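You operate a simulated robot arm through the tools that you are given. There is no shell and no other tool.

Carry out the task below with a simulated robot arm. There is one attempt and no reset: what you move stays moved.

TASK
Close the gap in the thin pipe with the white sliding sleeve.
Fine: ease the orange lever, slide the sleeve over the gap to its stop, throw the orange lever back and wind the brown knob tight.

Only the result counts: the job must be done as asked and must still hold three seconds after the hand-in. Knocking over, shifting, dropping, spilling or breaking anything else fails it.

THE ROBOT
A 6-joint arm with a two-finger gripper, fixed in place. Base frame: the origin is on the floor under the middle of its stand, x ahead of it, y to its left, z up. Units: mm, degrees, N and s.
With the tool pointing down near the work surface it reaches from about 300 to 680 mm from the base axis. Its first joint turns from -66.0 to 66.0 degrees. Payload 2.45 kg.
Tool frame: the origin (TCP) lies between the finger pads and is the grasp point; the fingertips stand 30 mm ahead of it; z points along the fingers, y is the line along which they close. The gripper opens to 106 mm; its body begins 79 mm behind the TCP.
Orientation is that of the tool frame in the base frame, as a unit quaternion [x, y, z, w]. With the fingers straight down and closing along the base's y, the tool's x points along the base's -x, its y along +y and its z along -z.

THE INTERFACE
- The arm moves only by the tool drive_tool. Its argument "rows" is a list that holds one entry, the list of rows, each a list of 7 numbers: the shift along the tool's x, y, z in cm, then the turn, a rotation vector about the tool's x, y, z in degrees, then the opening, from 0 (shut) to 1 (fully open). In form: [[[x, y, z, rx, ry, rz, gripper], ...]]. A call has 1 to 20 rows; each row is the pose to reach, as a shift and turn from the pose commanded when the call began, along the tool's axes at that moment. Rows are played at 5 a second. More than 50 mm and 8.6 degrees between two rows, or a gripper value outside its range, and nothing of the call is played. Where a pose cannot be reached the arm comes as near as it can. A force on the tool above 60 N (or 10 N above the force at the start of the call, whichever is more), or a blocked arm, ends the call early, and 0.2 s more pass. Each finger travels about 153 mm/s and halts on what it meets, pressing with about 33 N; the grip force reading is that of the motor and also rises with nothing between the fingers. The clock runs only during rows and for 0.2 s after the last one: add rows that repeat a pose to give the fingers time. The reply holds the time, the measured pose of the TCP, the force on the tool along the base axes, the opening and the grip force, in the units named above and with some noise, with the torque about the TCP (base axes, N m) and any sound that the robot's microphone picked up, and new pictures: "views" is both (left out), scene, wrist or none.
- Cameras (640 x 400 px; columns grow to the right, rows downward): "scene" is fixed at [72.9, 412, 1431.8]; the picture's right is [-0.77, -0.64, 0.00], its down [-0.19, 0.22, -0.96] and it looks along [0.61, -0.74, -0.29] (base axes); focal length 311 px, centre (320, 200). "wrist" rides on the gripper at [76, -2, -106] in the tool frame; the picture's right is [0.02, 1.00, 0.00], its down [-0.78, 0.02, -0.62] and it looks along [-0.62, 0.01, 0.78] (tool axes); focal length 247 px, centre (320, 200). There is no depth. A picture from a camera that has moved, and an enlarged one, comes with that camera's place and axes in the base frame and with its lens. The place of the scene camera against the robot may be out by one fixed shift of up to 18 mm in any direction.
- inspect(camera, box): a new picture of the part [left, top, right, bottom] of that camera's present view, enlarged. It takes no simulated time.
- job_done(): hands the job in; it is judged then, once.

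Nothing tells you positions but the pictures and the camera data. Unless the task says otherwise, let go and move clear before handing in.

The tools are called after "Call:" by a JSON object that holds its "name" and its "arguments". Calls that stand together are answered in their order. drive_tool: Moves the arm, as the interface text tells. Its arguments: {"type":"object","properties":{"rows":{"type":"array"},"views":{"type":"string","enum":["both","scene","wrist","none"]}},"required":["rows"]} The other tools are called the same way: inspect (camera, box) takes an enlarged picture of a part of a camera's view; job_done () hands the job in.

At the start:

```text
clock: 0.0
eef_pos: [305.2, -131.3, 1350.3]
orientation: [0.0, 1.0, 0.0, 0.001]
wrist_force: [0.0, -0.7, 0.1]
moment: [0.0, -0.01, 0.03]
grip_width: 105.9
finger_force: 0.1
```

scene: 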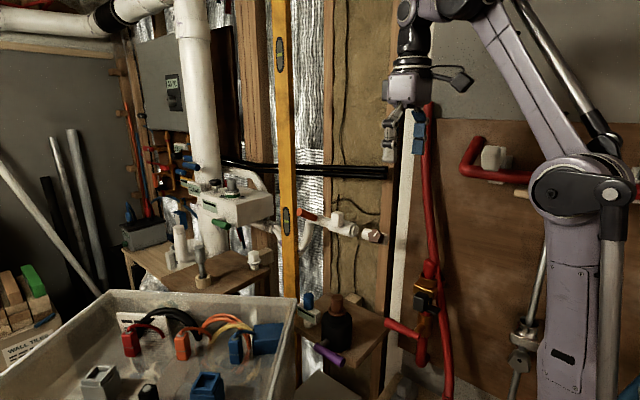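
wrist: 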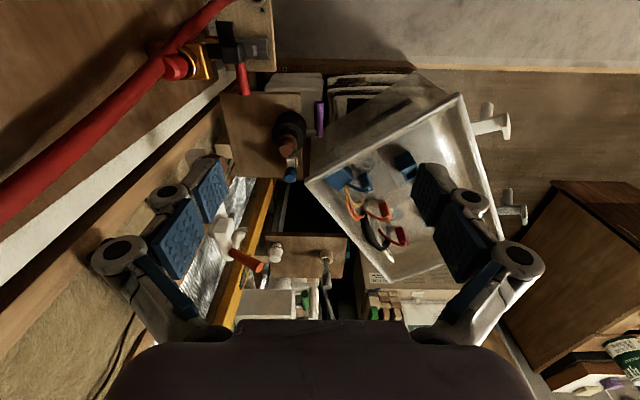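

I see a cluttered workshop wall with several pipes; near the middle there is a white pipe stub with a red/orange lever and a brown knob. I'll look closer before moving.

Call:
{"name": "inspect", "arguments": {"camera": "scene", "box": [240, 160, 400, 260]}}

Call:
{"name": "inspect", "arguments": {"camera": "scene", "box": [100, 100, 340, 250]}}

Call:
{"name": "inspect", "arguments": {"camera": "wrist", "box": [180, 180, 380, 320]}}

Call:
{"name": "inspect", "arguments": {"camera": "scene", "box": [370, 90, 560, 400]}}

```text
4.00 times, centred on (320, 210) of scene
camera zoom: at [72.9, 412.0, 1431.8], right [-0.77, -0.64, 0.0], down [-0.19, 0.22, -0.96], along [0.61, -0.74, -0.29], focal length 1244 px, centre (320, 160)
```

zoom: 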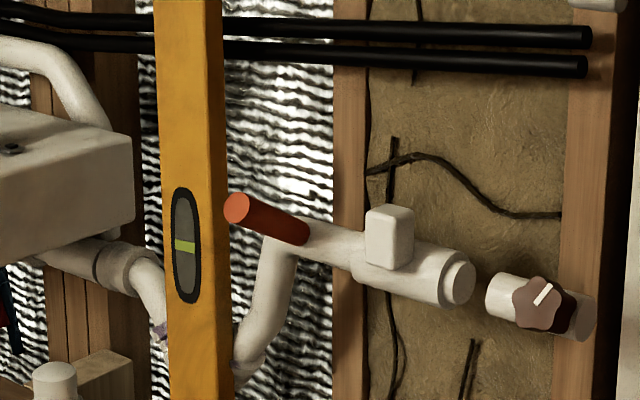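

```text
2.67 times, centred on (220, 175) of scene
camera zoom: at [72.9, 412.0, 1431.8], right [-0.77, -0.64, 0.0], down [-0.19, 0.22, -0.96], along [0.61, -0.74, -0.29], focal length 829 px, centre (587, 267)
```

zoom: 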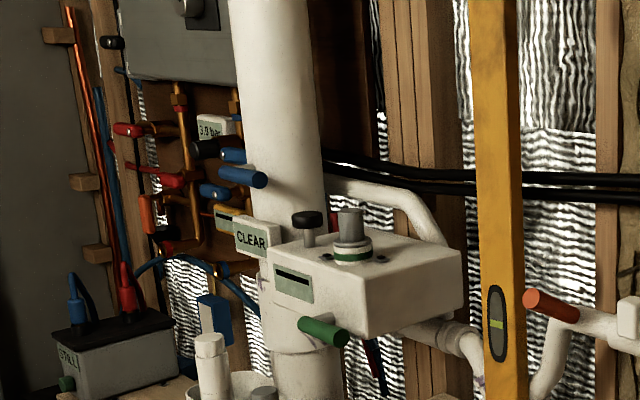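

```text
2.86 times, centred on (280, 250) of wrist
camera zoom: at [229.3, -132.4, 1456.9], right [-0.02, 1.0, 0.0], down [0.78, 0.02, 0.62], along [0.62, 0.01, -0.78], focal length 706 px, centre (434, 57)
```

zoom: 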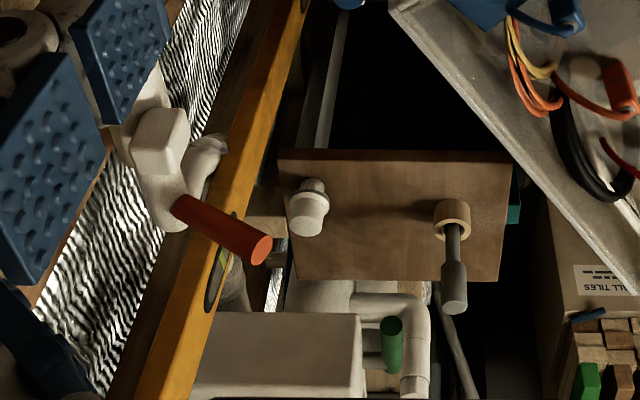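

```text
1.29 times, centred on (465, 245) of scene
camera zoom: at [72.9, 412.0, 1431.8], right [-0.77, -0.64, 0.0], down [-0.19, 0.22, -0.96], along [0.61, -0.74, -0.29], focal length 401 px, centre (133, 142)
```

zoom: 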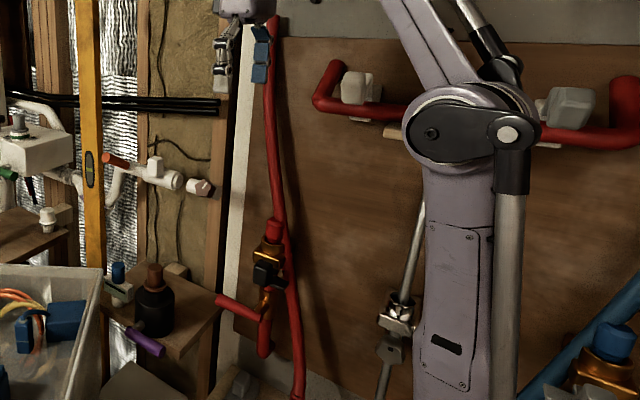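

The thin white pipe runs along the wall at roughly y≈-345, z≈1050. The sleeve with its white boss is near x≈615, the orange lever near x≈718 (pointing out and up), and the brown knob near x≈478. I'll turn the tool to face the wall from a distance to see them closely.

Call:
{"name": "drive_tool", "arguments": {"rows": [[[-1.5, 0, 0.5, 4.33, 4.33, -4.33, 1], [-3, 0, 1, 8.66, 8.66, -8.66, 1], [-4.5, 0, 1.5, 12.99, 12.99, -12.99, 1], [-6, 0, 2, 17.32, 17.32, -17.32, 1], [-7.5, 0, 2.5, 21.65, 21.65, -21.65, 1], [-9, 0, 3, 25.98, 25.98, -25.98, 1], [-10.5, 0, 3.5, 30.31, 30.31, -30.31, 1], [-12, 0, 4, 34.64, 34.64, -34.64, 1], [-13.5, 0, 5, 38.97, 38.97, -38.97, 1], [-15, 0, 6, 43.3, 43.3, -43.3, 1], [-16.5, 0, 7, 47.63, 47.63, -47.63, 1], [-18, 0, 8, 51.96, 51.96, -51.96, 1], [-19.5, 0, 9, 56.29, 56.29, -56.29, 1], [-21, 0, 10, 60.62, 60.62, -60.62, 1], [-22.5, 0, 11, 64.95, 64.95, -64.95, 1], [-24, 0, 12, 69.28, 69.28, -69.28, 1], [-24, 0, 12, 69.28, 69.28, -69.28, 1]]]}}

```text
clock: 3.6
eef_pos: [546.0, -130.5, 1230.0]
orientation: [0.499, -0.5, 0.499, 0.502]
wrist_force: [1.1, 0.3, 0.5]
moment: [0.01, 0.0, -0.01]
grip_width: 106.0
finger_force: 0.0
camera wrist: at [548.0, -24.8, 1306.6], right [-1.0, 0.0, 0.02], down [-0.02, 0.62, -0.78], along [-0.01, -0.78, -0.62], focal length 247 px, centre (320, 200)
```

scene: 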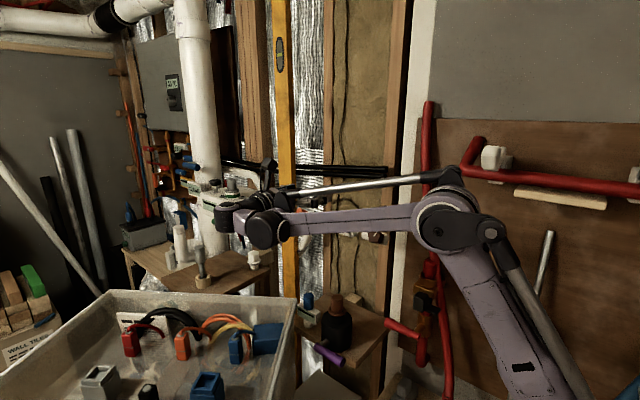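
wrist: 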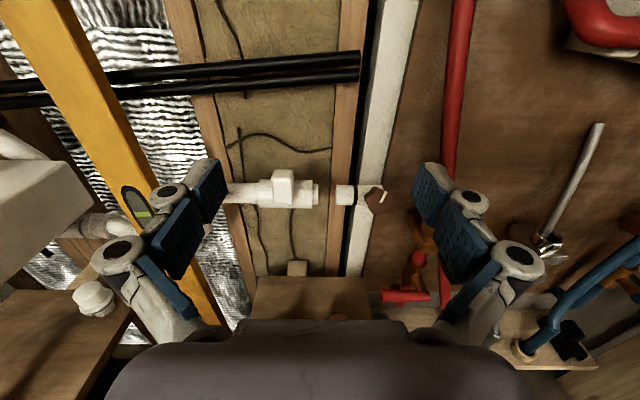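

The tool now faces the wall; I can see the pipe, sleeve and knob between the fingers. I'll zoom in.

Call:
{"name": "inspect", "arguments": {"camera": "wrist", "box": [200, 140, 420, 260]}}

Call:
{"name": "inspect", "arguments": {"camera": "wrist", "box": [240, 160, 320, 220]}}

Call:
{"name": "inspect", "arguments": {"camera": "wrist", "box": [320, 160, 400, 220]}}

```text
2.91 times, centred on (310, 200) of wrist
camera zoom: at [548.0, -24.8, 1306.6], right [-1.0, 0.0, 0.02], down [-0.02, 0.62, -0.78], along [-0.01, -0.78, -0.62], focal length 718 px, centre (349, 200)
```

zoom: 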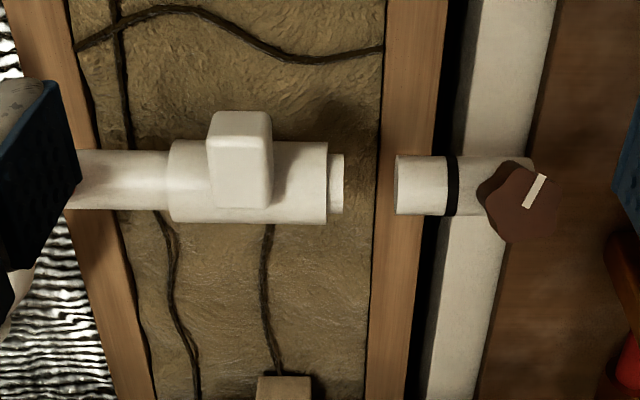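

```text
6.67 times, centred on (280, 190) of wrist
camera zoom: at [548.0, -24.8, 1306.6], right [-1.0, 0.0, 0.02], down [-0.02, 0.62, -0.78], along [-0.01, -0.78, -0.62], focal length 1646 px, centre (587, 267)
```

zoom: 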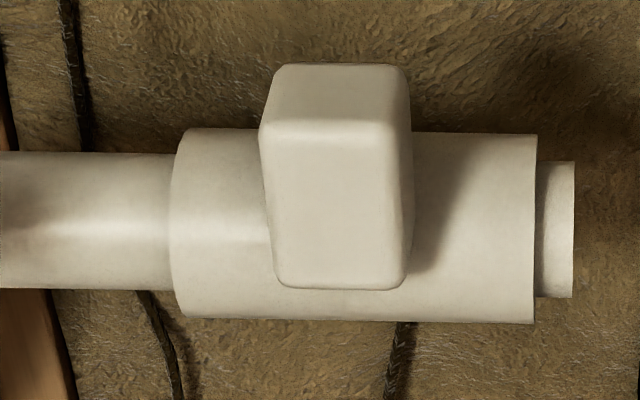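

```text
6.67 times, centred on (360, 190) of wrist
camera zoom: at [548.0, -24.8, 1306.6], right [-1.0, 0.0, 0.02], down [-0.02, 0.62, -0.78], along [-0.01, -0.78, -0.62], focal length 1646 px, centre (53, 267)
```

zoom: 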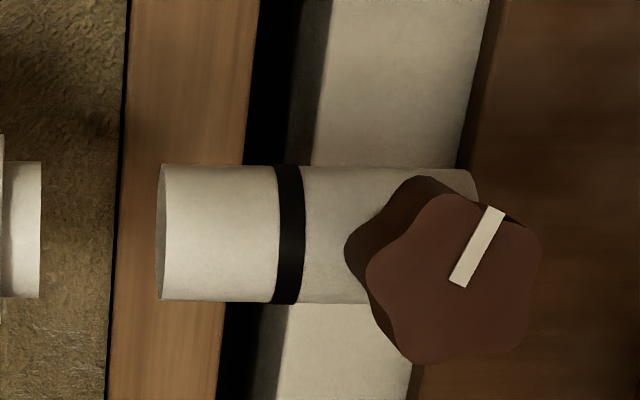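

I can see the sleeve with its boss, the gap, the black stop ring and the star knob clearly. The lever is hidden behind a finger, so I'll shift along the wall to look at it.

Call:
{"name": "drive_tool", "arguments": {"rows": [[[-0.5, -3, 0, 0, 0, 0, 1], [-1, -6, 0, 0, 0, 0, 1], [-1.5, -9, 0, 0, 0, 0, 1], [-2, -12, 0, 0, 0, 0, 1], [-2, -15, 0, 0, 0, 0, 1], [-2, -15, 0, 0, 0, 0, 1]]]}}

```text
clock: 5.0
eef_pos: [670.1, -135.4, 1204.4]
orientation: [0.501, -0.499, 0.5, 0.5]
wrist_force: [-0.6, -0.1, -0.8]
moment: [-0.02, -0.01, 0.01]
grip_width: 106.0
finger_force: 0.1
out of reach, approached as far as the arm can: row 5, 6
camera wrist: at [673.0, -28.7, 1282.1], right [-1.0, 0.0, 0.02], down [-0.02, 0.62, -0.78], along [-0.01, -0.78, -0.62], focal length 247 px, centre (320, 200)
```

scene: 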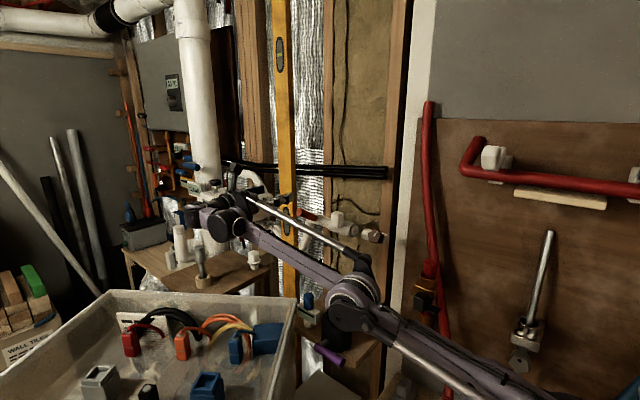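
wrist: 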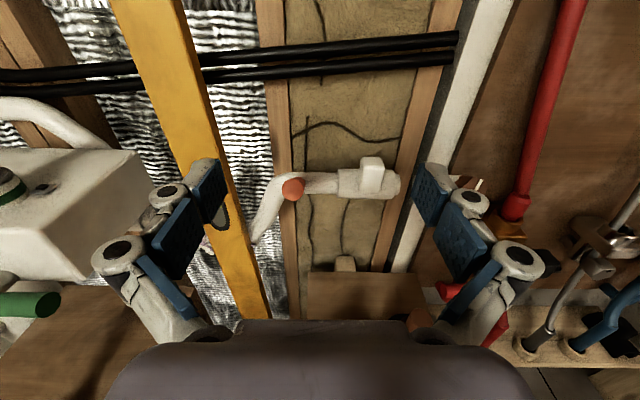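

The arm is at its reach limit here, and the lever's end is now visible almost end-on. I'll zoom in on it.

Call:
{"name": "inspect", "arguments": {"camera": "wrist", "box": [220, 140, 420, 260]}}

Call:
{"name": "inspect", "arguments": {"camera": "wrist", "box": [250, 150, 330, 210]}}

Call:
{"name": "inspect", "arguments": {"camera": "scene", "box": [270, 190, 400, 260]}}

```text
3.20 times, centred on (320, 200) of wrist
camera zoom: at [673.0, -28.7, 1282.1], right [-1.0, 0.0, 0.02], down [-0.02, 0.62, -0.78], along [-0.01, -0.78, -0.62], focal length 790 px, centre (320, 200)
```

zoom: 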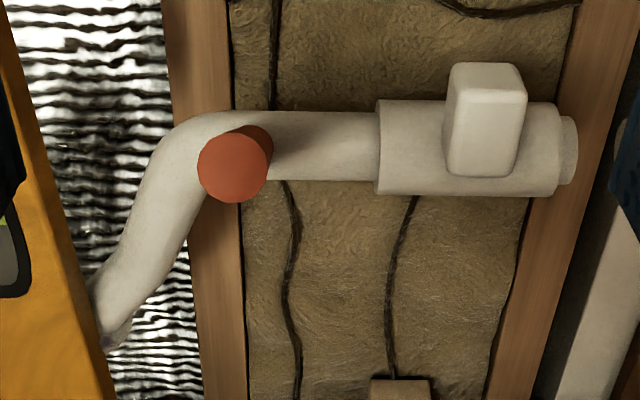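

```text
6.67 times, centred on (290, 180) of wrist
camera zoom: at [673.0, -28.7, 1282.1], right [-1.0, 0.0, 0.02], down [-0.02, 0.62, -0.78], along [-0.01, -0.78, -0.62], focal length 1646 px, centre (520, 333)
```

zoom: 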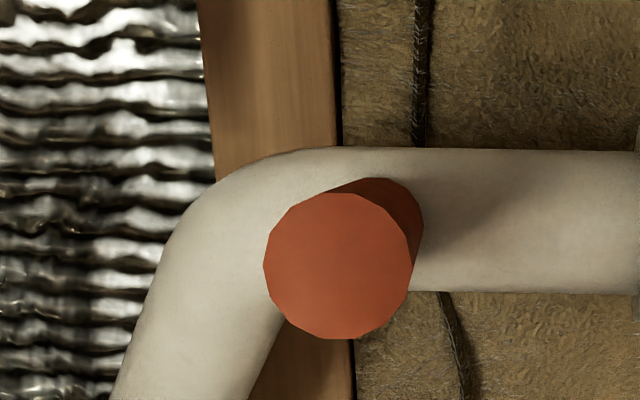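

```text
4.92 times, centred on (335, 225) of scene
camera zoom: at [72.9, 412.0, 1431.8], right [-0.77, -0.64, 0.0], down [-0.19, 0.22, -0.96], along [0.61, -0.74, -0.29], focal length 1531 px, centre (246, 77)
```

zoom: 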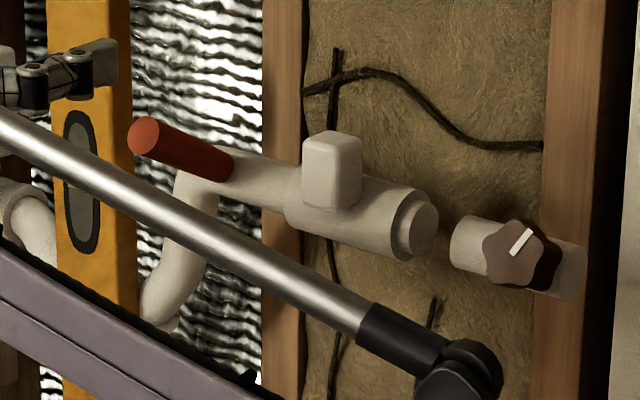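

The lever is about 97 mm long and sticks out about 30° above horizontal from the pipe axis (y≈-345, z≈1063) at x≈704. I'll back toward the sleeve and tilt the tool down 30° to get a steeper view of the boss and knob.

Call:
{"name": "drive_tool", "arguments": {"rows": [[[0, 2, 1, 0, 0, 0, 1], [0, 4, 2, 0, 0, 0, 1], [0, 6, 3, 0, 0, 0, 1], [0, 8, 4, 0, -6, 0, 1], [0, 9, 5, 0, -12, 0, 1], [0, 9, 6.5, 0, -18, 0, 1], [0, 9, 8, 0, -24, 0, 1], [0, 9, 9.5, 0, -30, 0, 1], [0, 9, 11, 0, -30, 0, 1], [0, 9, 11, 0, -30, 0, 1]]]}}

```text
clock: 7.2
eef_pos: [580.6, -243.6, 1203.0]
orientation: [-0.612, 0.612, -0.354, -0.354]
wrist_force: [-0.8, 1.5, 0.4]
moment: [-0.02, 0.0, 0.0]
grip_width: 106.1
finger_force: 0.1
camera wrist: at [583.6, -190.4, 1323.7], right [-1.0, -0.01, 0.02], down [-0.02, 0.93, -0.37], along [-0.01, -0.37, -0.93], focal length 247 px, centre (320, 200)
```

scene: 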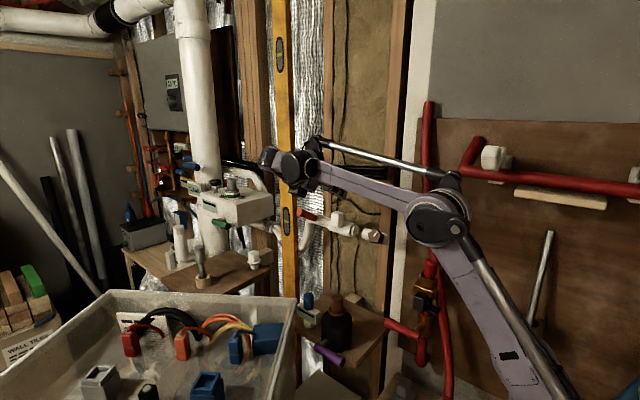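
wrist: 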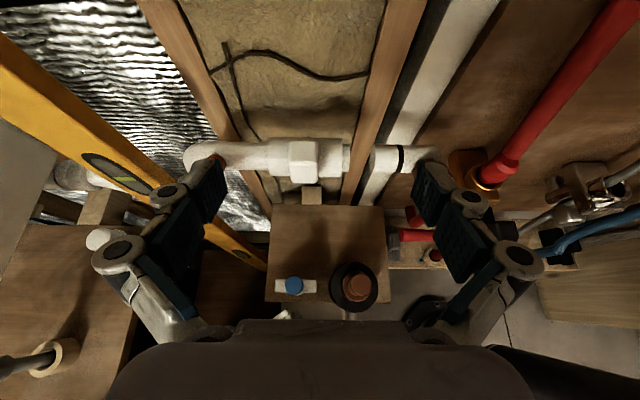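

Call:
{"name": "inspect", "arguments": {"camera": "wrist", "box": [180, 110, 440, 220]}}

Call:
{"name": "inspect", "arguments": {"camera": "wrist", "box": [260, 120, 380, 195]}}

Call:
{"name": "inspect", "arguments": {"camera": "scene", "box": [290, 195, 390, 255]}}

```text
2.46 times, centred on (310, 165) of wrist
camera zoom: at [583.6, -190.4, 1323.7], right [-1.0, -0.01, 0.02], down [-0.02, 0.93, -0.37], along [-0.01, -0.37, -0.93], focal length 608 px, centre (345, 286)
```

zoom: 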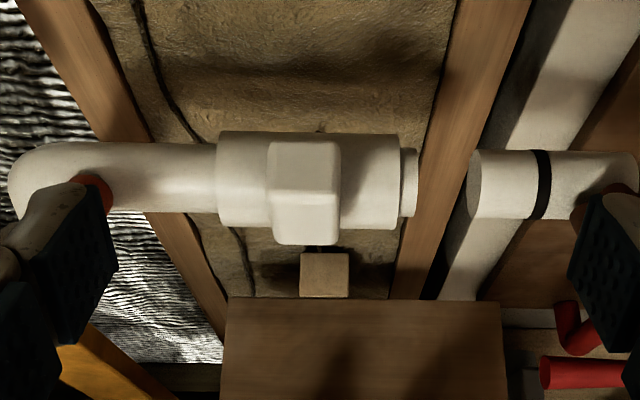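

```text
5.33 times, centred on (320, 158) of wrist
camera zoom: at [583.6, -190.4, 1323.7], right [-1.0, -0.01, 0.02], down [-0.02, 0.93, -0.37], along [-0.01, -0.37, -0.93], focal length 1317 px, centre (320, 427)
```

zoom: 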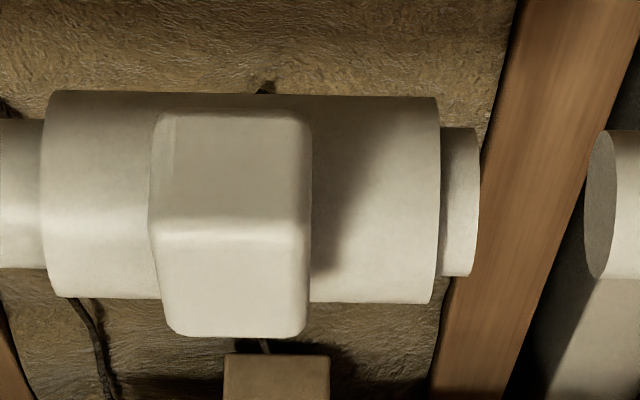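

```text
6.40 times, centred on (340, 225) of scene
camera zoom: at [72.9, 412.0, 1431.8], right [-0.77, -0.64, 0.0], down [-0.19, 0.22, -0.96], along [0.61, -0.74, -0.29], focal length 1990 px, centre (192, 40)
```

zoom: 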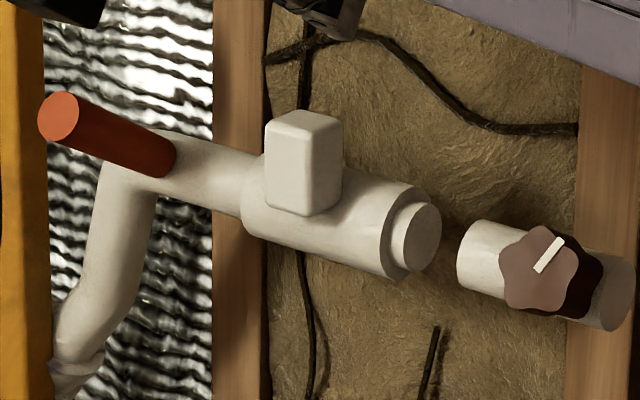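

From three views: sleeve axis y≈-354, z≈1057; sleeve spans x≈555–644; gap x≈517–545; black stop ring x≈485; the boss is an upright box x 584–613, front y≈-311, top z≈1117; the knob axis is at x≈456, tilted 30° up; the lever tip is at ≈(702,-264,1110). I'll turn the gripper 90° about its axis so the fingers straddle the lever above and below.

Call:
{"name": "drive_tool", "arguments": {"rows": [[[-0.6, -0.3, -0.1, 0, 0, 7.5, 1], [-1.2, -0.6, -0.2, 0, 0, 15, 1], [-1.8, -0.9, -0.3, 0, 0, 22.5, 1], [-2.4, -1.2, -0.4, 0, 0, 30, 1], [-3, -1.5, -0.5, 0, 0, 37.5, 1], [-3.6, -1.8, -0.6, 0, 0, 45, 1], [-4.2, -2.1, -0.7, 0, 0, 52.5, 1], [-4.8, -2.4, -0.8, 0, 0, 60, 1], [-5.4, -2.7, -0.9, 0, 0, 67.5, 1], [-6, -3, -1, 0, 0, 75, 1], [-6.4, -3.5, -1.1, 0, 0, 82.5, 1], [-6.8, -3.9, -1.2, 0, 0, 90, 1], [-6.8, -3.9, -1.2, 0, 0, 90, 1]]]}}

```text
clock: 10.0
eef_pos: [620.2, -199.7, 1150.3]
orientation: [0.001, 0.866, -0.5, 0.0]
wrist_force: [0.0, 0.6, -0.1]
moment: [0.01, 0.01, -0.02]
grip_width: 105.9
finger_force: 0.0
camera wrist: at [544.8, -107.5, 1206.1], right [-0.02, 0.5, -0.87], down [0.78, 0.55, 0.3], along [0.62, -0.67, -0.4], focal length 247 px, centre (320, 200)
```

scene: 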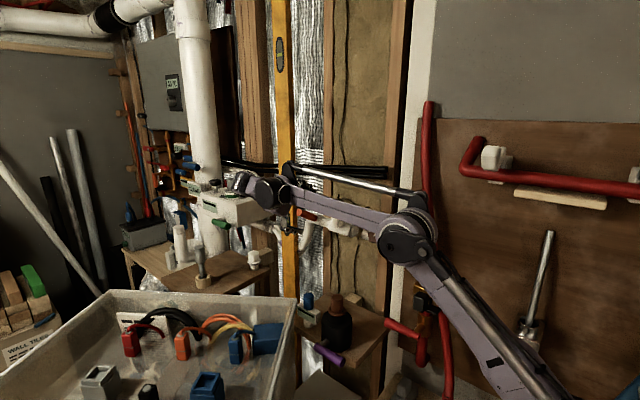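
wrist: 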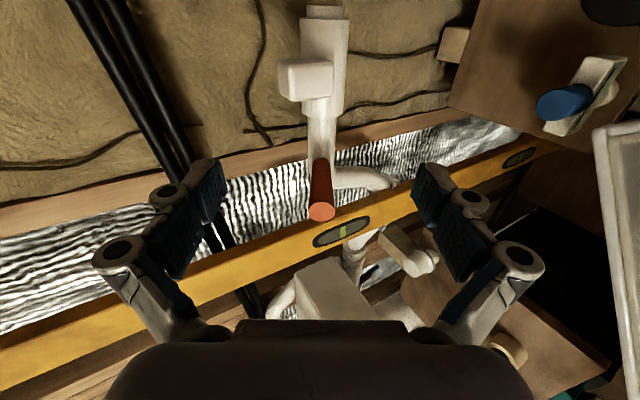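

Call:
{"name": "inspect", "arguments": {"camera": "wrist", "box": [260, 110, 400, 240]}}

```text
3.08 times, centred on (330, 175) of wrist
camera zoom: at [544.8, -107.5, 1206.1], right [-0.02, 0.5, -0.87], down [0.78, 0.55, 0.3], along [0.62, -0.67, -0.4], focal length 760 px, centre (289, 277)
```

zoom: 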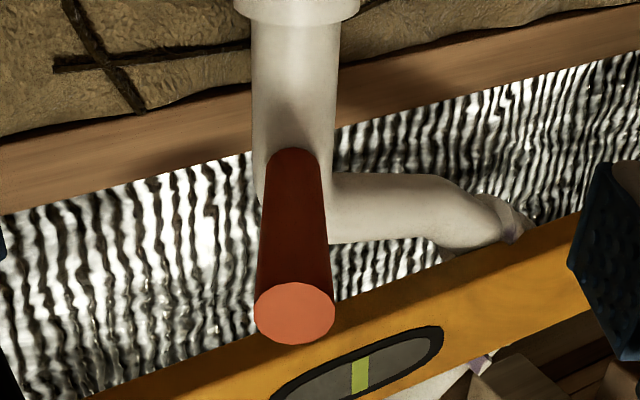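

The lever sits neatly between the open fingers. I'll yaw 20° toward it and move up to just short of its tip.

Call:
{"name": "drive_tool", "arguments": {"rows": [[[-1.2, 0.1, 0.5, 0, -4, 0, 1], [-2.4, 0.2, 1, 0, -8, 0, 1], [-3.6, 0.3, 1.5, 0, -12, 0, 1], [-4.8, 0.4, 2, 0, -16, 0, 1], [-6.1, 0.44, 2.7, 0, -20, 0, 1], [-6.1, 0.44, 2.7, 0, -20, 0, 1]]]}}

```text
clock: 11.4
eef_pos: [681.6, -219.8, 1133.0]
orientation: [-0.086, 0.853, -0.492, 0.151]
wrist_force: [0.7, 0.3, -0.7]
moment: [0.01, 0.02, 0.01]
grip_width: 105.8
finger_force: 0.1
camera wrist: at [574.1, -157.4, 1172.2], right [-0.02, 0.49, -0.87], down [0.52, 0.75, 0.41], along [0.85, -0.45, -0.27], focal length 247 px, centre (320, 200)
```

scene: 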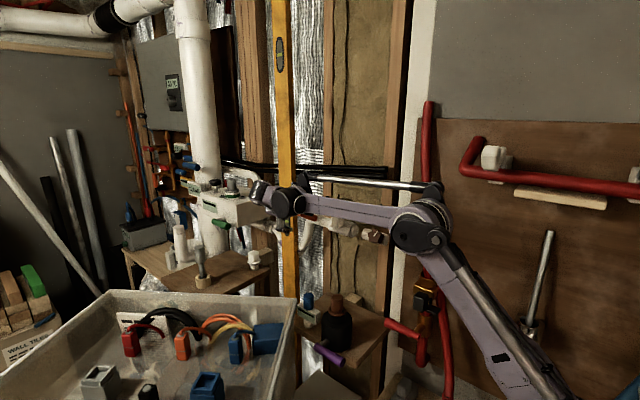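
wrist: 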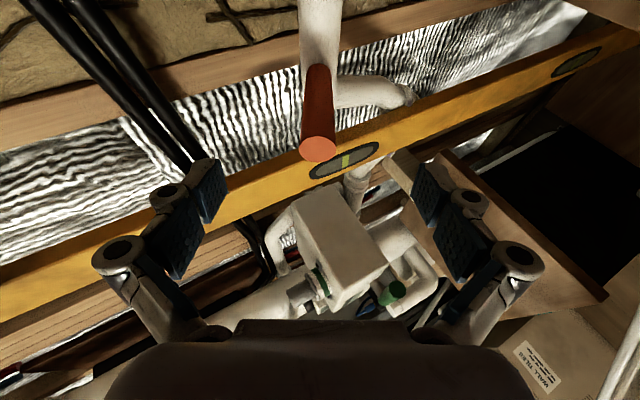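

The tip is confirmed at ≈(700,-261,1113). I'll advance along the tool axis so the fingers straddle the lever, partly closed.

Call:
{"name": "drive_tool", "arguments": {"rows": [[[0.1, 0, 1.5, 0, 0, 0, 0.8], [0.3, 0, 3, 0, 0, 0, 0.7], [0.5, -0.05, 5, 0, 0, 0, 0.6], [0.7, -0.1, 7, 0, 0, 0, 0.55], [0.78, -0.1, 8.1, 0, 0, 0, 0.5], [0.78, -0.1, 8.1, 0, 0, 0, 0.5]]]}}

```text
clock: 12.8
eef_pos: [702.0, -289.1, 1095.8]
orientation: [-0.086, 0.853, -0.493, 0.15]
wrist_force: [-0.6, -0.6, 0.3]
moment: [0.01, 0.0, -0.01]
grip_width: 53.1
finger_force: 0.1
camera wrist: at [594.7, -225.9, 1134.3], right [-0.02, 0.49, -0.87], down [0.52, 0.75, 0.41], along [0.85, -0.45, -0.27], focal length 247 px, centre (320, 200)
```

scene: 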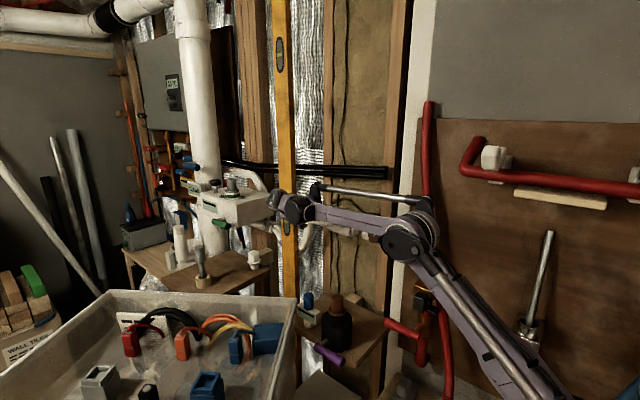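
wrist: 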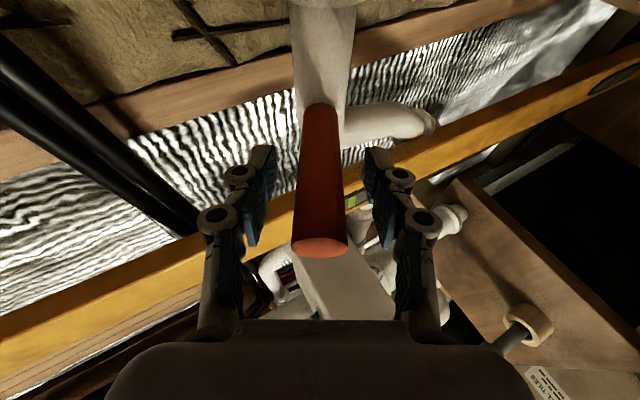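

The lever is straddled. I'll close the fingers around it loosely and nudge downward gently to feel which way it gives.

Call:
{"name": "drive_tool", "arguments": {"rows": [[[0, 0, 0, 0, 0, 0, 0.4], [0, 0, 0, 0, 0, 0, 0.3], [0, 0, 0, 0, 0, 0, 0.3], [0, 0.3, 0, 0, 0, 0, 0.3], [0, 0.6, 0, 0, 0, 0, 0.3], [0, 0.9, 0, 0, 0, 0, 0.3], [0, 1.2, 0, 0, 0, 0, 0.3], [0, 1.2, 0, 0, 0, 0, 0.3]]]}}

```text
clock: 14.6
eef_pos: [701.9, -285.3, 1086.1]
orientation: [-0.086, 0.852, -0.494, 0.15]
wrist_force: [4.9, -14.2, 16.4]
moment: [-0.48, -0.03, 0.32]
grip_width: 44.9
finger_force: 9.9
camera wrist: at [594.8, -221.5, 1124.8], right [-0.02, 0.49, -0.87], down [0.53, 0.75, 0.41], along [0.85, -0.45, -0.27], focal length 247 px, centre (320, 200)
```

scene: 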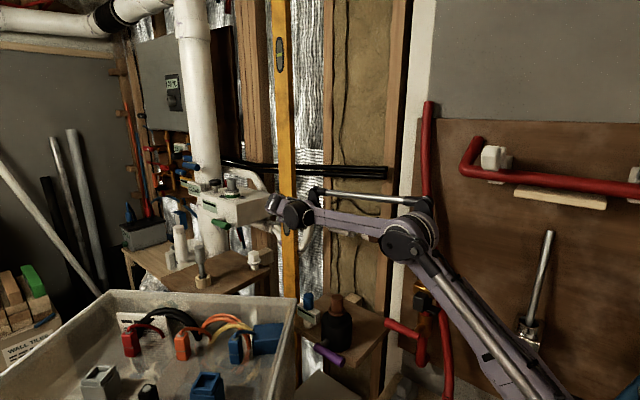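
wrist: 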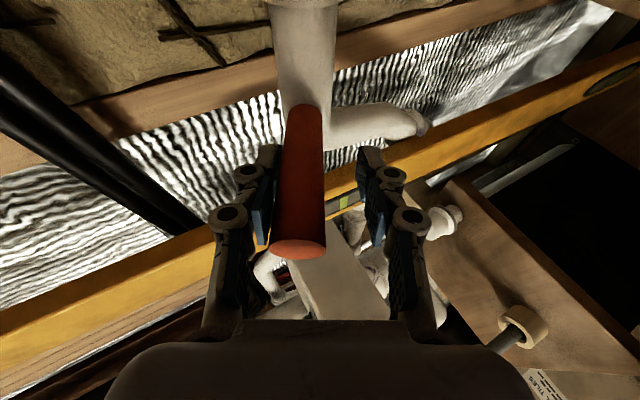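

Downward it resists (about 20 N with no visible motion). I'll come back and try nudging upward.

Call:
{"name": "drive_tool", "arguments": {"rows": [[[0, -0.6, 0, 0, 0, 0, 0.4], [0, -1.2, 0, 0, 0, 0, 0.3], [0, -1.2, 0, 0, 0, 0, 0.3], [0, -1.5, 0, 0, 0, 0, 0.3], [0, -1.8, 0, 0, 0, 0, 0.3], [0, -2.1, 0, 0, 0, 0, 0.3], [0, -2.4, 0, 0, 0, 0, 0.3], [0, -2.4, 0, 0, 0, 0, 0.3]]]}}

```text
clock: 16.4
eef_pos: [703.2, -292.9, 1106.8]
orientation: [-0.088, 0.853, -0.492, 0.151]
wrist_force: [3.6, 7.7, -4.1]
moment: [0.31, -0.09, 0.04]
grip_width: 37.3
finger_force: 3.9
camera wrist: at [595.8, -231.0, 1144.4], right [-0.02, 0.49, -0.87], down [0.52, 0.75, 0.41], along [0.85, -0.44, -0.27], focal length 247 px, centre (320, 200)
```

scene: 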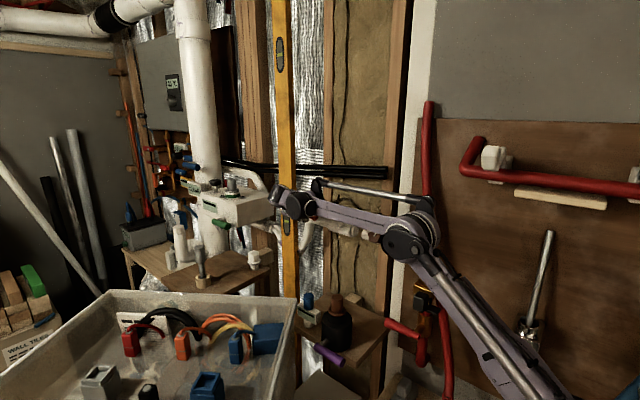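
wrist: 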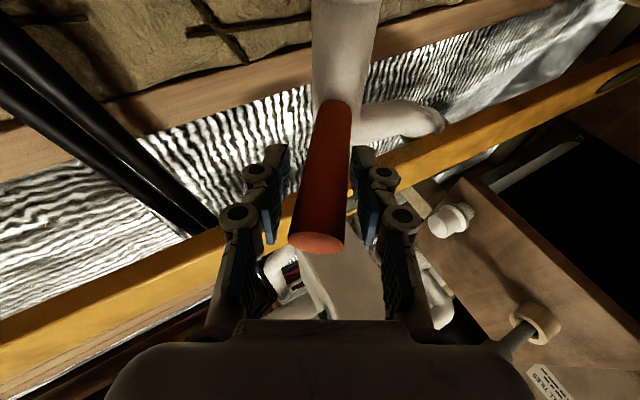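

Upward the lever gives: its tip rose about 14 mm with only ~9 N, while its base stayed put, so it hinges about the pipe axis and eases upward. The arm is near its reach limit in this pose, so I'll back off and re-approach with closed fingers from below to push it further.

Call:
{"name": "drive_tool", "arguments": {"rows": [[[0, 0.5, 0, 0, 0, 0, 0.5], [0, 0.8, -1, 0, 0, 0, 0.6], [0, 0.8, -3, 0, 0, 0, 0.6], [0, 0.8, -5, 0, 0, 0, 0.6], [0, 0.8, -7, 0, 0, 0, 0.6], [0, 0.8, -9, 0, 0, 0, 0.6], [0, 0.8, -9, 0, 0, 0, 0.6]]]}}

```text
clock: 18.0
eef_pos: [671.5, -217.6, 1142.4]
orientation: [-0.086, 0.853, -0.492, 0.15]
wrist_force: [-0.9, 0.8, 0.4]
moment: [0.02, -0.01, 0.01]
grip_width: 63.7
finger_force: 0.0
camera wrist: at [564.4, -154.1, 1181.0], right [-0.02, 0.49, -0.87], down [0.52, 0.75, 0.41], along [0.85, -0.45, -0.27], focal length 247 px, centre (320, 200)
```

scene: 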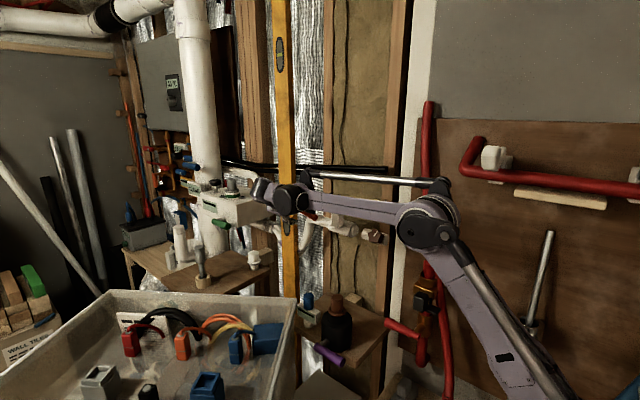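
wrist: 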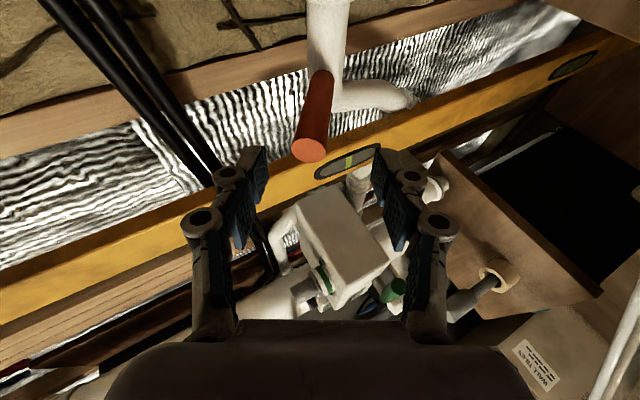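

The lever holds at about 38° now. I'll level the tool (pointing 30° yawed toward the wall), shut the fingers, and drop to the height below the lever.

Call:
{"name": "drive_tool", "arguments": {"rows": [[[0.5, 1.5, 0.4, 4.53, -1.63, -2.12, 0.5], [1, 3, 0.8, 9.07, -3.27, -4.23, 0.4], [1.5, 4.5, 1.2, 13.6, -4.9, -6.35, 0.3], [2, 6, 1.6, 18.13, -6.53, -8.47, 0.2], [2.4, 7.2, 2, 22.67, -8.17, -10.58, 0.1], [2.6, 7.8, 2.3, 27.2, -9.8, -12.7, 0], [2.6, 7.8, 2.3, 27.2, -9.8, -12.7, 0], [2.6, 7.8, 2.3, 27.2, -9.8, -12.7, 0]]]}}

```text
clock: 19.8
eef_pos: [653.6, -203.0, 1058.4]
orientation: [0.183, -0.683, 0.683, -0.183]
wrist_force: [0.6, -0.8, -0.1]
moment: [0.03, 0.01, -0.04]
grip_width: 0.0
finger_force: 28.7
camera wrist: at [536.1, -150.5, 1061.0], right [-0.02, -0.01, -1.0], down [0.37, 0.93, -0.02], along [0.93, -0.37, -0.01], focal length 247 px, centre (320, 200)
```

scene: 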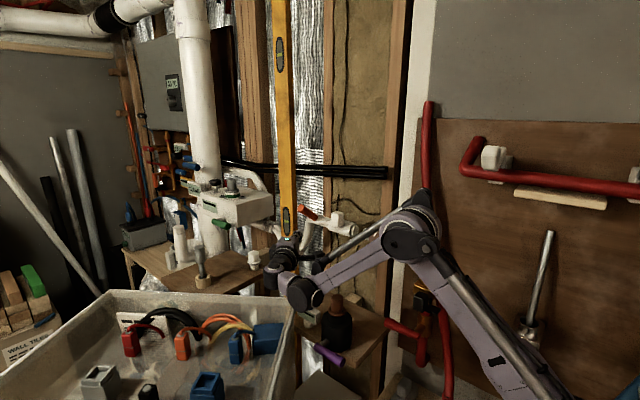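
wrist: 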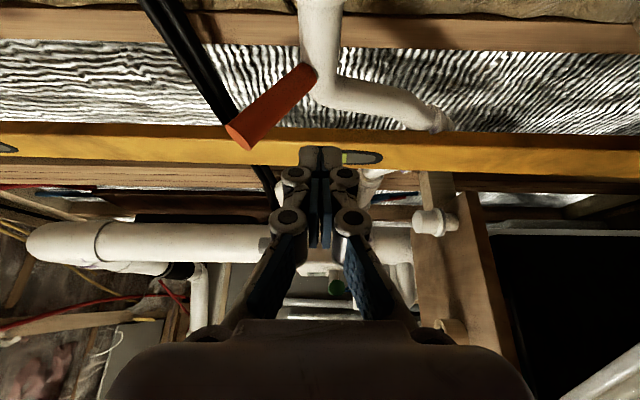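

The lever (now ~38°) is seen from the side, and the fingers are shut below it. I'll advance under it, then push up along an arc about the pipe axis.

Call:
{"name": "drive_tool", "arguments": {"rows": [[[-0.1, -0.2, 1.7, 0, 0, 0, 0], [-0.2, -0.4, 3.5, 0, 0, 0, 0], [-0.3, -0.6, 5.2, 0, 0, 0, 0], [-0.43, -0.86, 6.9, 0, 0, 0, 0], [-0.43, -0.86, 6.9, 0, 0, 0, 0]]]}}

```text
clock: 21.0
eef_pos: [693.4, -261.8, 1066.6]
orientation: [0.183, -0.683, 0.683, -0.183]
wrist_force: [-0.3, 0.4, 0.3]
moment: [-0.01, -0.01, 0.02]
grip_width: 0.0
finger_force: 28.3
camera wrist: at [574.5, -208.1, 1069.0], right [-0.02, -0.01, -1.0], down [0.37, 0.93, -0.02], along [0.93, -0.37, -0.01], focal length 247 px, centre (320, 200)
```

scene: 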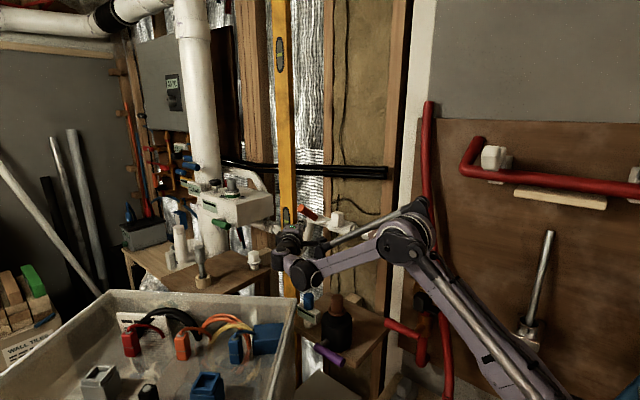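
wrist: 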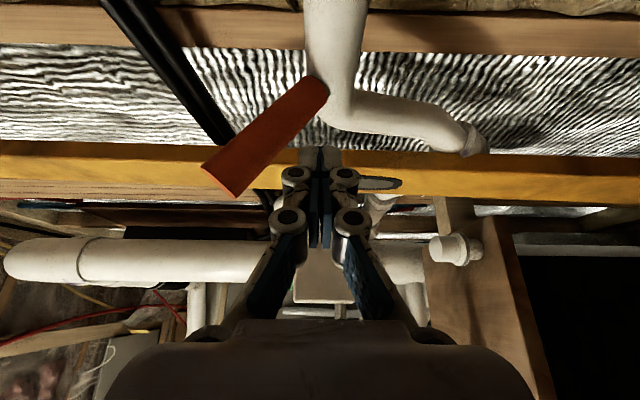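

Call:
{"name": "drive_tool", "arguments": {"rows": [[[0, -0.7, 0, 0, 0, 0, 0], [0, -1.3, 0, 0, 0, 0, 0], [0.08, -1.65, 0.14, 0, 0, 0, 0], [0.16, -2.01, 0.28, 0, 0, 0, 0], [0.28, -2.33, 0.5, 0, 0, 0, 0], [0.41, -2.64, 0.71, 0, 0, 0, 0], [0.52, -2.9, 0.9, 0, 0, 0, 0], [0.63, -3.14, 1.08, 0, 0, 0, 0], [0.63, -3.14, 1.08, 0, 0, 0, 0]]]}}

```text
clock: 23.0
eef_pos: [692.4, -274.4, 1097.8]
orientation: [0.183, -0.683, 0.683, -0.183]
wrist_force: [-1.3, 3.9, -0.9]
moment: [-0.01, -0.02, -0.03]
grip_width: 0.0
finger_force: 29.0
camera wrist: at [573.9, -220.3, 1099.8], right [-0.02, -0.01, -1.0], down [0.37, 0.93, -0.02], along [0.93, -0.37, -0.01], focal length 247 px, centre (320, 200)
```

scene: 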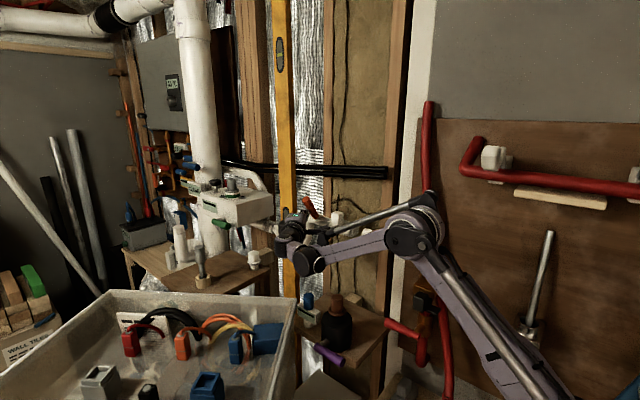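
wrist: 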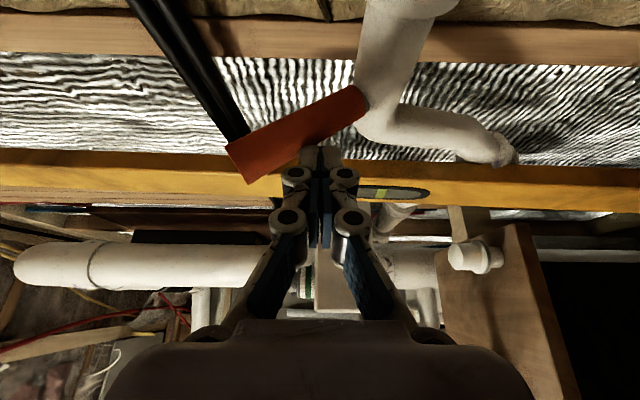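

It's rising smoothly (≈55–58°, only ~4 N). I'll keep following the arc.

Call:
{"name": "drive_tool", "arguments": {"rows": [[[0.12, -0.24, 0.2, 0, 0, 0, 0], [0.23, -0.47, 0.4, 0, 0, 0, 0], [0.36, -0.67, 0.64, 0, 0, 0, 0], [0.5, -0.87, 0.87, 0, 0, 0, 0], [0.64, -1.05, 1.1, 0, 0, 0, 0], [0.78, -1.22, 1.35, 0, 0, 0, 0], [0.93, -1.37, 1.6, 0, 0, 0, 0], [1.08, -1.52, 1.87, 0, 0, 0, 0], [1.08, -1.52, 1.87, 0, 0, 0, 0]]]}}

```text
clock: 25.0
eef_pos: [693.0, -296.6, 1114.6]
orientation: [-0.183, 0.683, -0.683, 0.183]
wrist_force: [-1.2, 2.7, -1.9]
moment: [0.02, 0.0, -0.05]
grip_width: 0.2
finger_force: 28.4
camera wrist: at [574.3, -242.9, 1116.2], right [-0.02, -0.01, -1.0], down [0.37, 0.93, -0.02], along [0.93, -0.37, -0.01], focal length 247 px, centre (320, 200)
```

scene: 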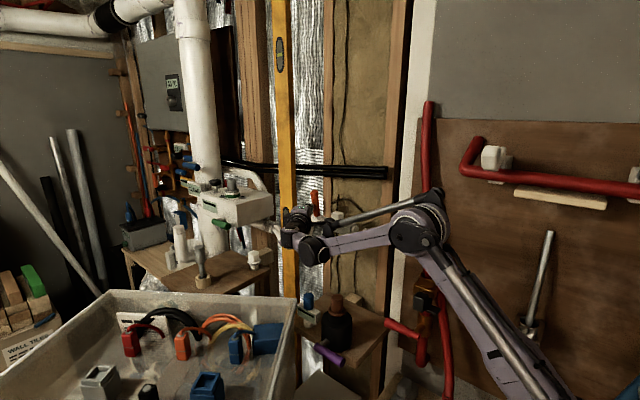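
wrist: 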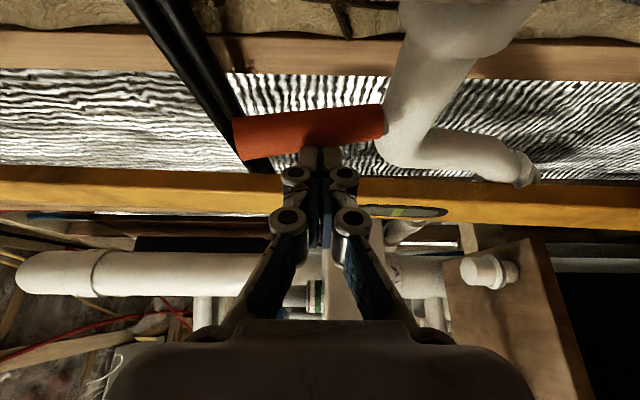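

Call:
{"name": "drive_tool", "arguments": {"rows": [[[0.14, -0.05, 0.24, 0, 0, 0, 0], [0.27, -0.1, 0.47, 0, 0, 0, 0], [0.43, -0.2, 0.75, 0, 0, 0, 0], [0.6, -0.3, 1.03, 0, 0, 0, 0], [0.76, -0.37, 1.31, 0, 0, 0, 0], [0.76, -0.37, 1.31, 0, 0, 0, 0]]]}}

```text
clock: 26.4
eef_pos: [693.8, -308.3, 1115.8]
orientation: [-0.186, 0.682, -0.682, 0.186]
wrist_force: [10.6, 14.1, -2.9]
moment: [0.09, 0.0, 0.34]
grip_width: 5.7
finger_force: 27.8
camera wrist: at [576.5, -255.5, 1118.1], right [-0.02, -0.01, -1.0], down [0.36, 0.93, -0.02], along [0.93, -0.36, -0.01], focal length 247 px, centre (320, 200)
```

scene: 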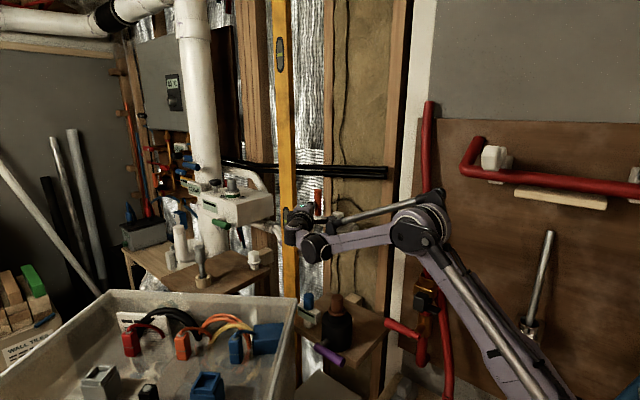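
wrist: 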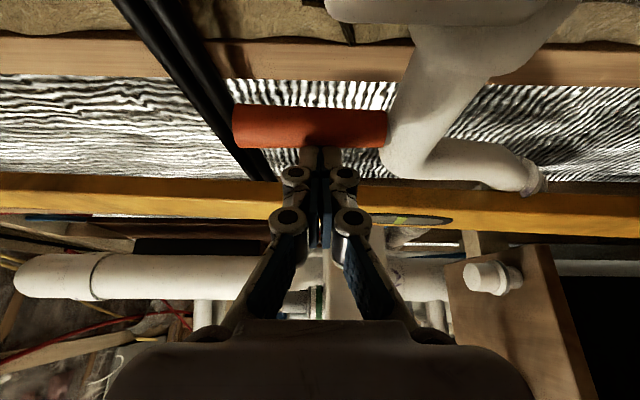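

The lever now stands at about 88° and has met its stop (force rose to ~17 N). I'll back straight out, leaving the lever up.

Call:
{"name": "drive_tool", "arguments": {"rows": [[[-0.2, 0, -0.6, 0, 0, 0, 0], [-0.2, 0, -2, 0, 0, 0, 0], [-0.2, 0, -4, 0, 0, 0, 0], [-0.2, 0, -6.5, 0, 0, 0, 0], [-0.2, 0, -9, 0, 0, 0, 0], [-0.2, 0, -11, 0, 0, 0, 0], [-0.2, 0, -11, 0, 0, 0, 0.3]]]}}

Call:
{"name": "inspect", "arguments": {"camera": "scene", "box": [280, 170, 400, 250]}}

```text
clock: 28.0
eef_pos: [637.5, -216.4, 1117.6]
orientation: [0.184, -0.683, 0.683, -0.183]
wrist_force: [0.5, -0.1, 0.3]
moment: [-0.02, 0.03, 0.02]
grip_width: 31.8
finger_force: 0.1
camera wrist: at [519.8, -162.9, 1119.8], right [-0.02, -0.01, -1.0], down [0.37, 0.93, -0.02], along [0.93, -0.37, -0.01], focal length 247 px, centre (320, 200)
```

scene: 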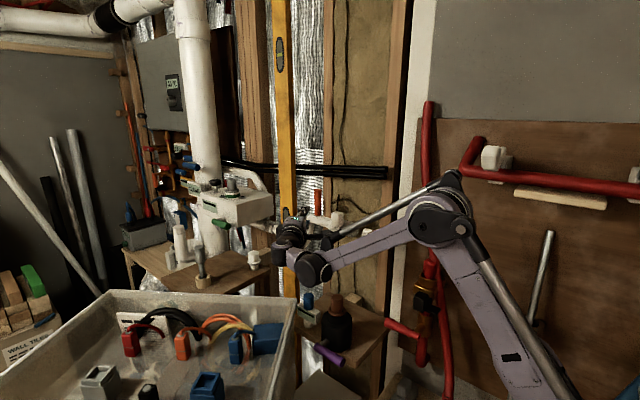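
wrist: 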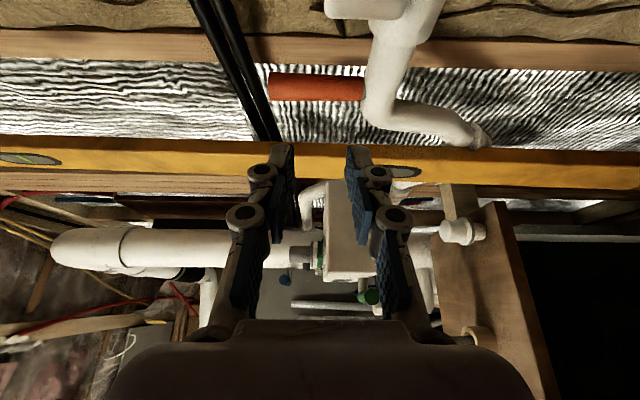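

```text
5.00 times, centred on (340, 210) of scene
camera zoom: at [72.9, 412.0, 1431.8], right [-0.77, -0.64, 0.0], down [-0.19, 0.22, -0.96], along [0.61, -0.74, -0.29], focal length 1555 px, centre (220, 150)
```

zoom: 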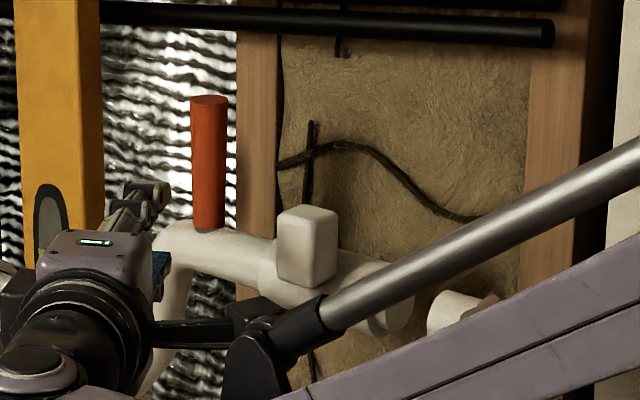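

The lever stands vertical and stays there. Now I'll rotate the gripper (camera up, fingers closing along the pipe) to take the boss.

Call:
{"name": "drive_tool", "arguments": {"rows": [[[0.1, -0.1, -0.3, 0, 0, -7.5, 0.5], [0.2, -0.1, -0.6, 0, 0, -15, 0.6], [0.3, -0.2, -0.9, 0, 0, -22.5, 0.7], [0.4, -0.2, -1.2, 0, 0, -30, 0.8], [0.5, -0.3, -1.5, 0, 0, -37.5, 0.8], [0.6, -0.4, -1.8, 0, 0, -45, 0.8], [0.7, -0.4, -2.1, 0, 0, -52.5, 0.8], [0.8, -0.5, -2.4, 0, 0, -60, 0.8], [0.9, -0.6, -2.7, 0, 0, -67.5, 0.8], [1.1, -0.7, -3, 0, 0, -75, 0.8], [1.2, -0.74, -3.2, 0, 0, -82.5, 0.8], [1.3, -0.74, -3.2, 0, 0, -90, 0.8], [1.3, -0.74, -3.2, 0, 0, -90, 0.8]]], "views": "none"}}

Call:
{"name": "drive_tool", "arguments": {"rows": [[[0, 0, 0, -7.5, 0, 0, 0.8], [0, 0, 0, -15, 0, 0, 0.8], [0, 0, 0, -22.5, 0, 0, 0.8], [0, 0, 0, -30, 0, 0, 0.8], [0, 0, 0, -30, 0, 0, 0.8]]]}}

```text
clock: 30.8
eef_pos: [612.2, -194.5, 1124.6]
orientation: [0.613, -0.353, 0.612, 0.354]
wrist_force: [0.5, 0.3, -0.2]
moment: [-0.01, 0.0, -0.01]
grip_width: 85.0
finger_force: 0.2
```

```text
clock: 32.0
eef_pos: [611.7, -193.5, 1124.9]
orientation: [-0.5, 0.501, -0.499, -0.5]
wrist_force: [0.3, 1.0, -0.9]
moment: [0.01, 0.03, -0.01]
grip_width: 84.7
finger_force: 0.1
camera wrist: at [614.7, -87.9, 1201.6], right [-1.0, 0.0, 0.02], down [-0.02, 0.62, -0.78], along [-0.01, -0.78, -0.62], focal length 247 px, centre (320, 200)
```

scene: 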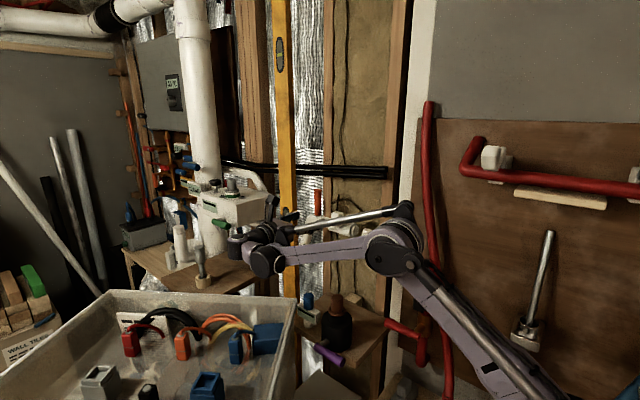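
wrist: 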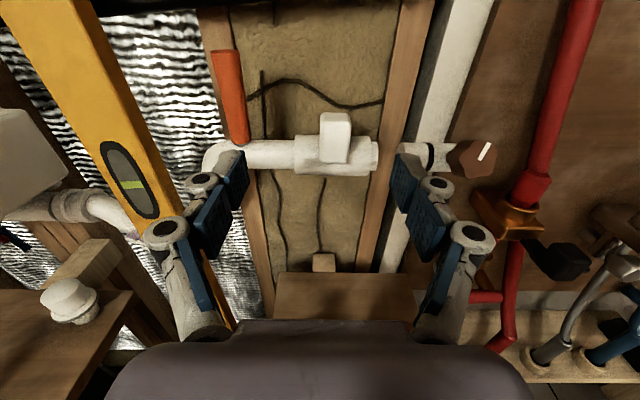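

Call:
{"name": "inspect", "arguments": {"camera": "wrist", "box": [280, 100, 400, 190]}}

```text
4.44 times, centred on (340, 145) of wrist
camera zoom: at [614.7, -87.9, 1201.6], right [-1.0, 0.0, 0.02], down [-0.02, 0.62, -0.78], along [-0.01, -0.78, -0.62], focal length 1098 px, centre (231, 444)
```

zoom: 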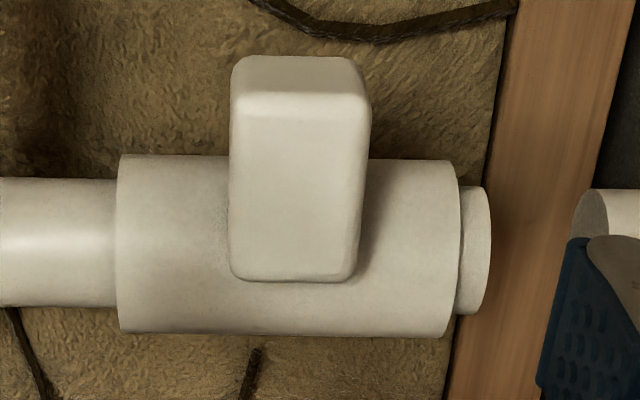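

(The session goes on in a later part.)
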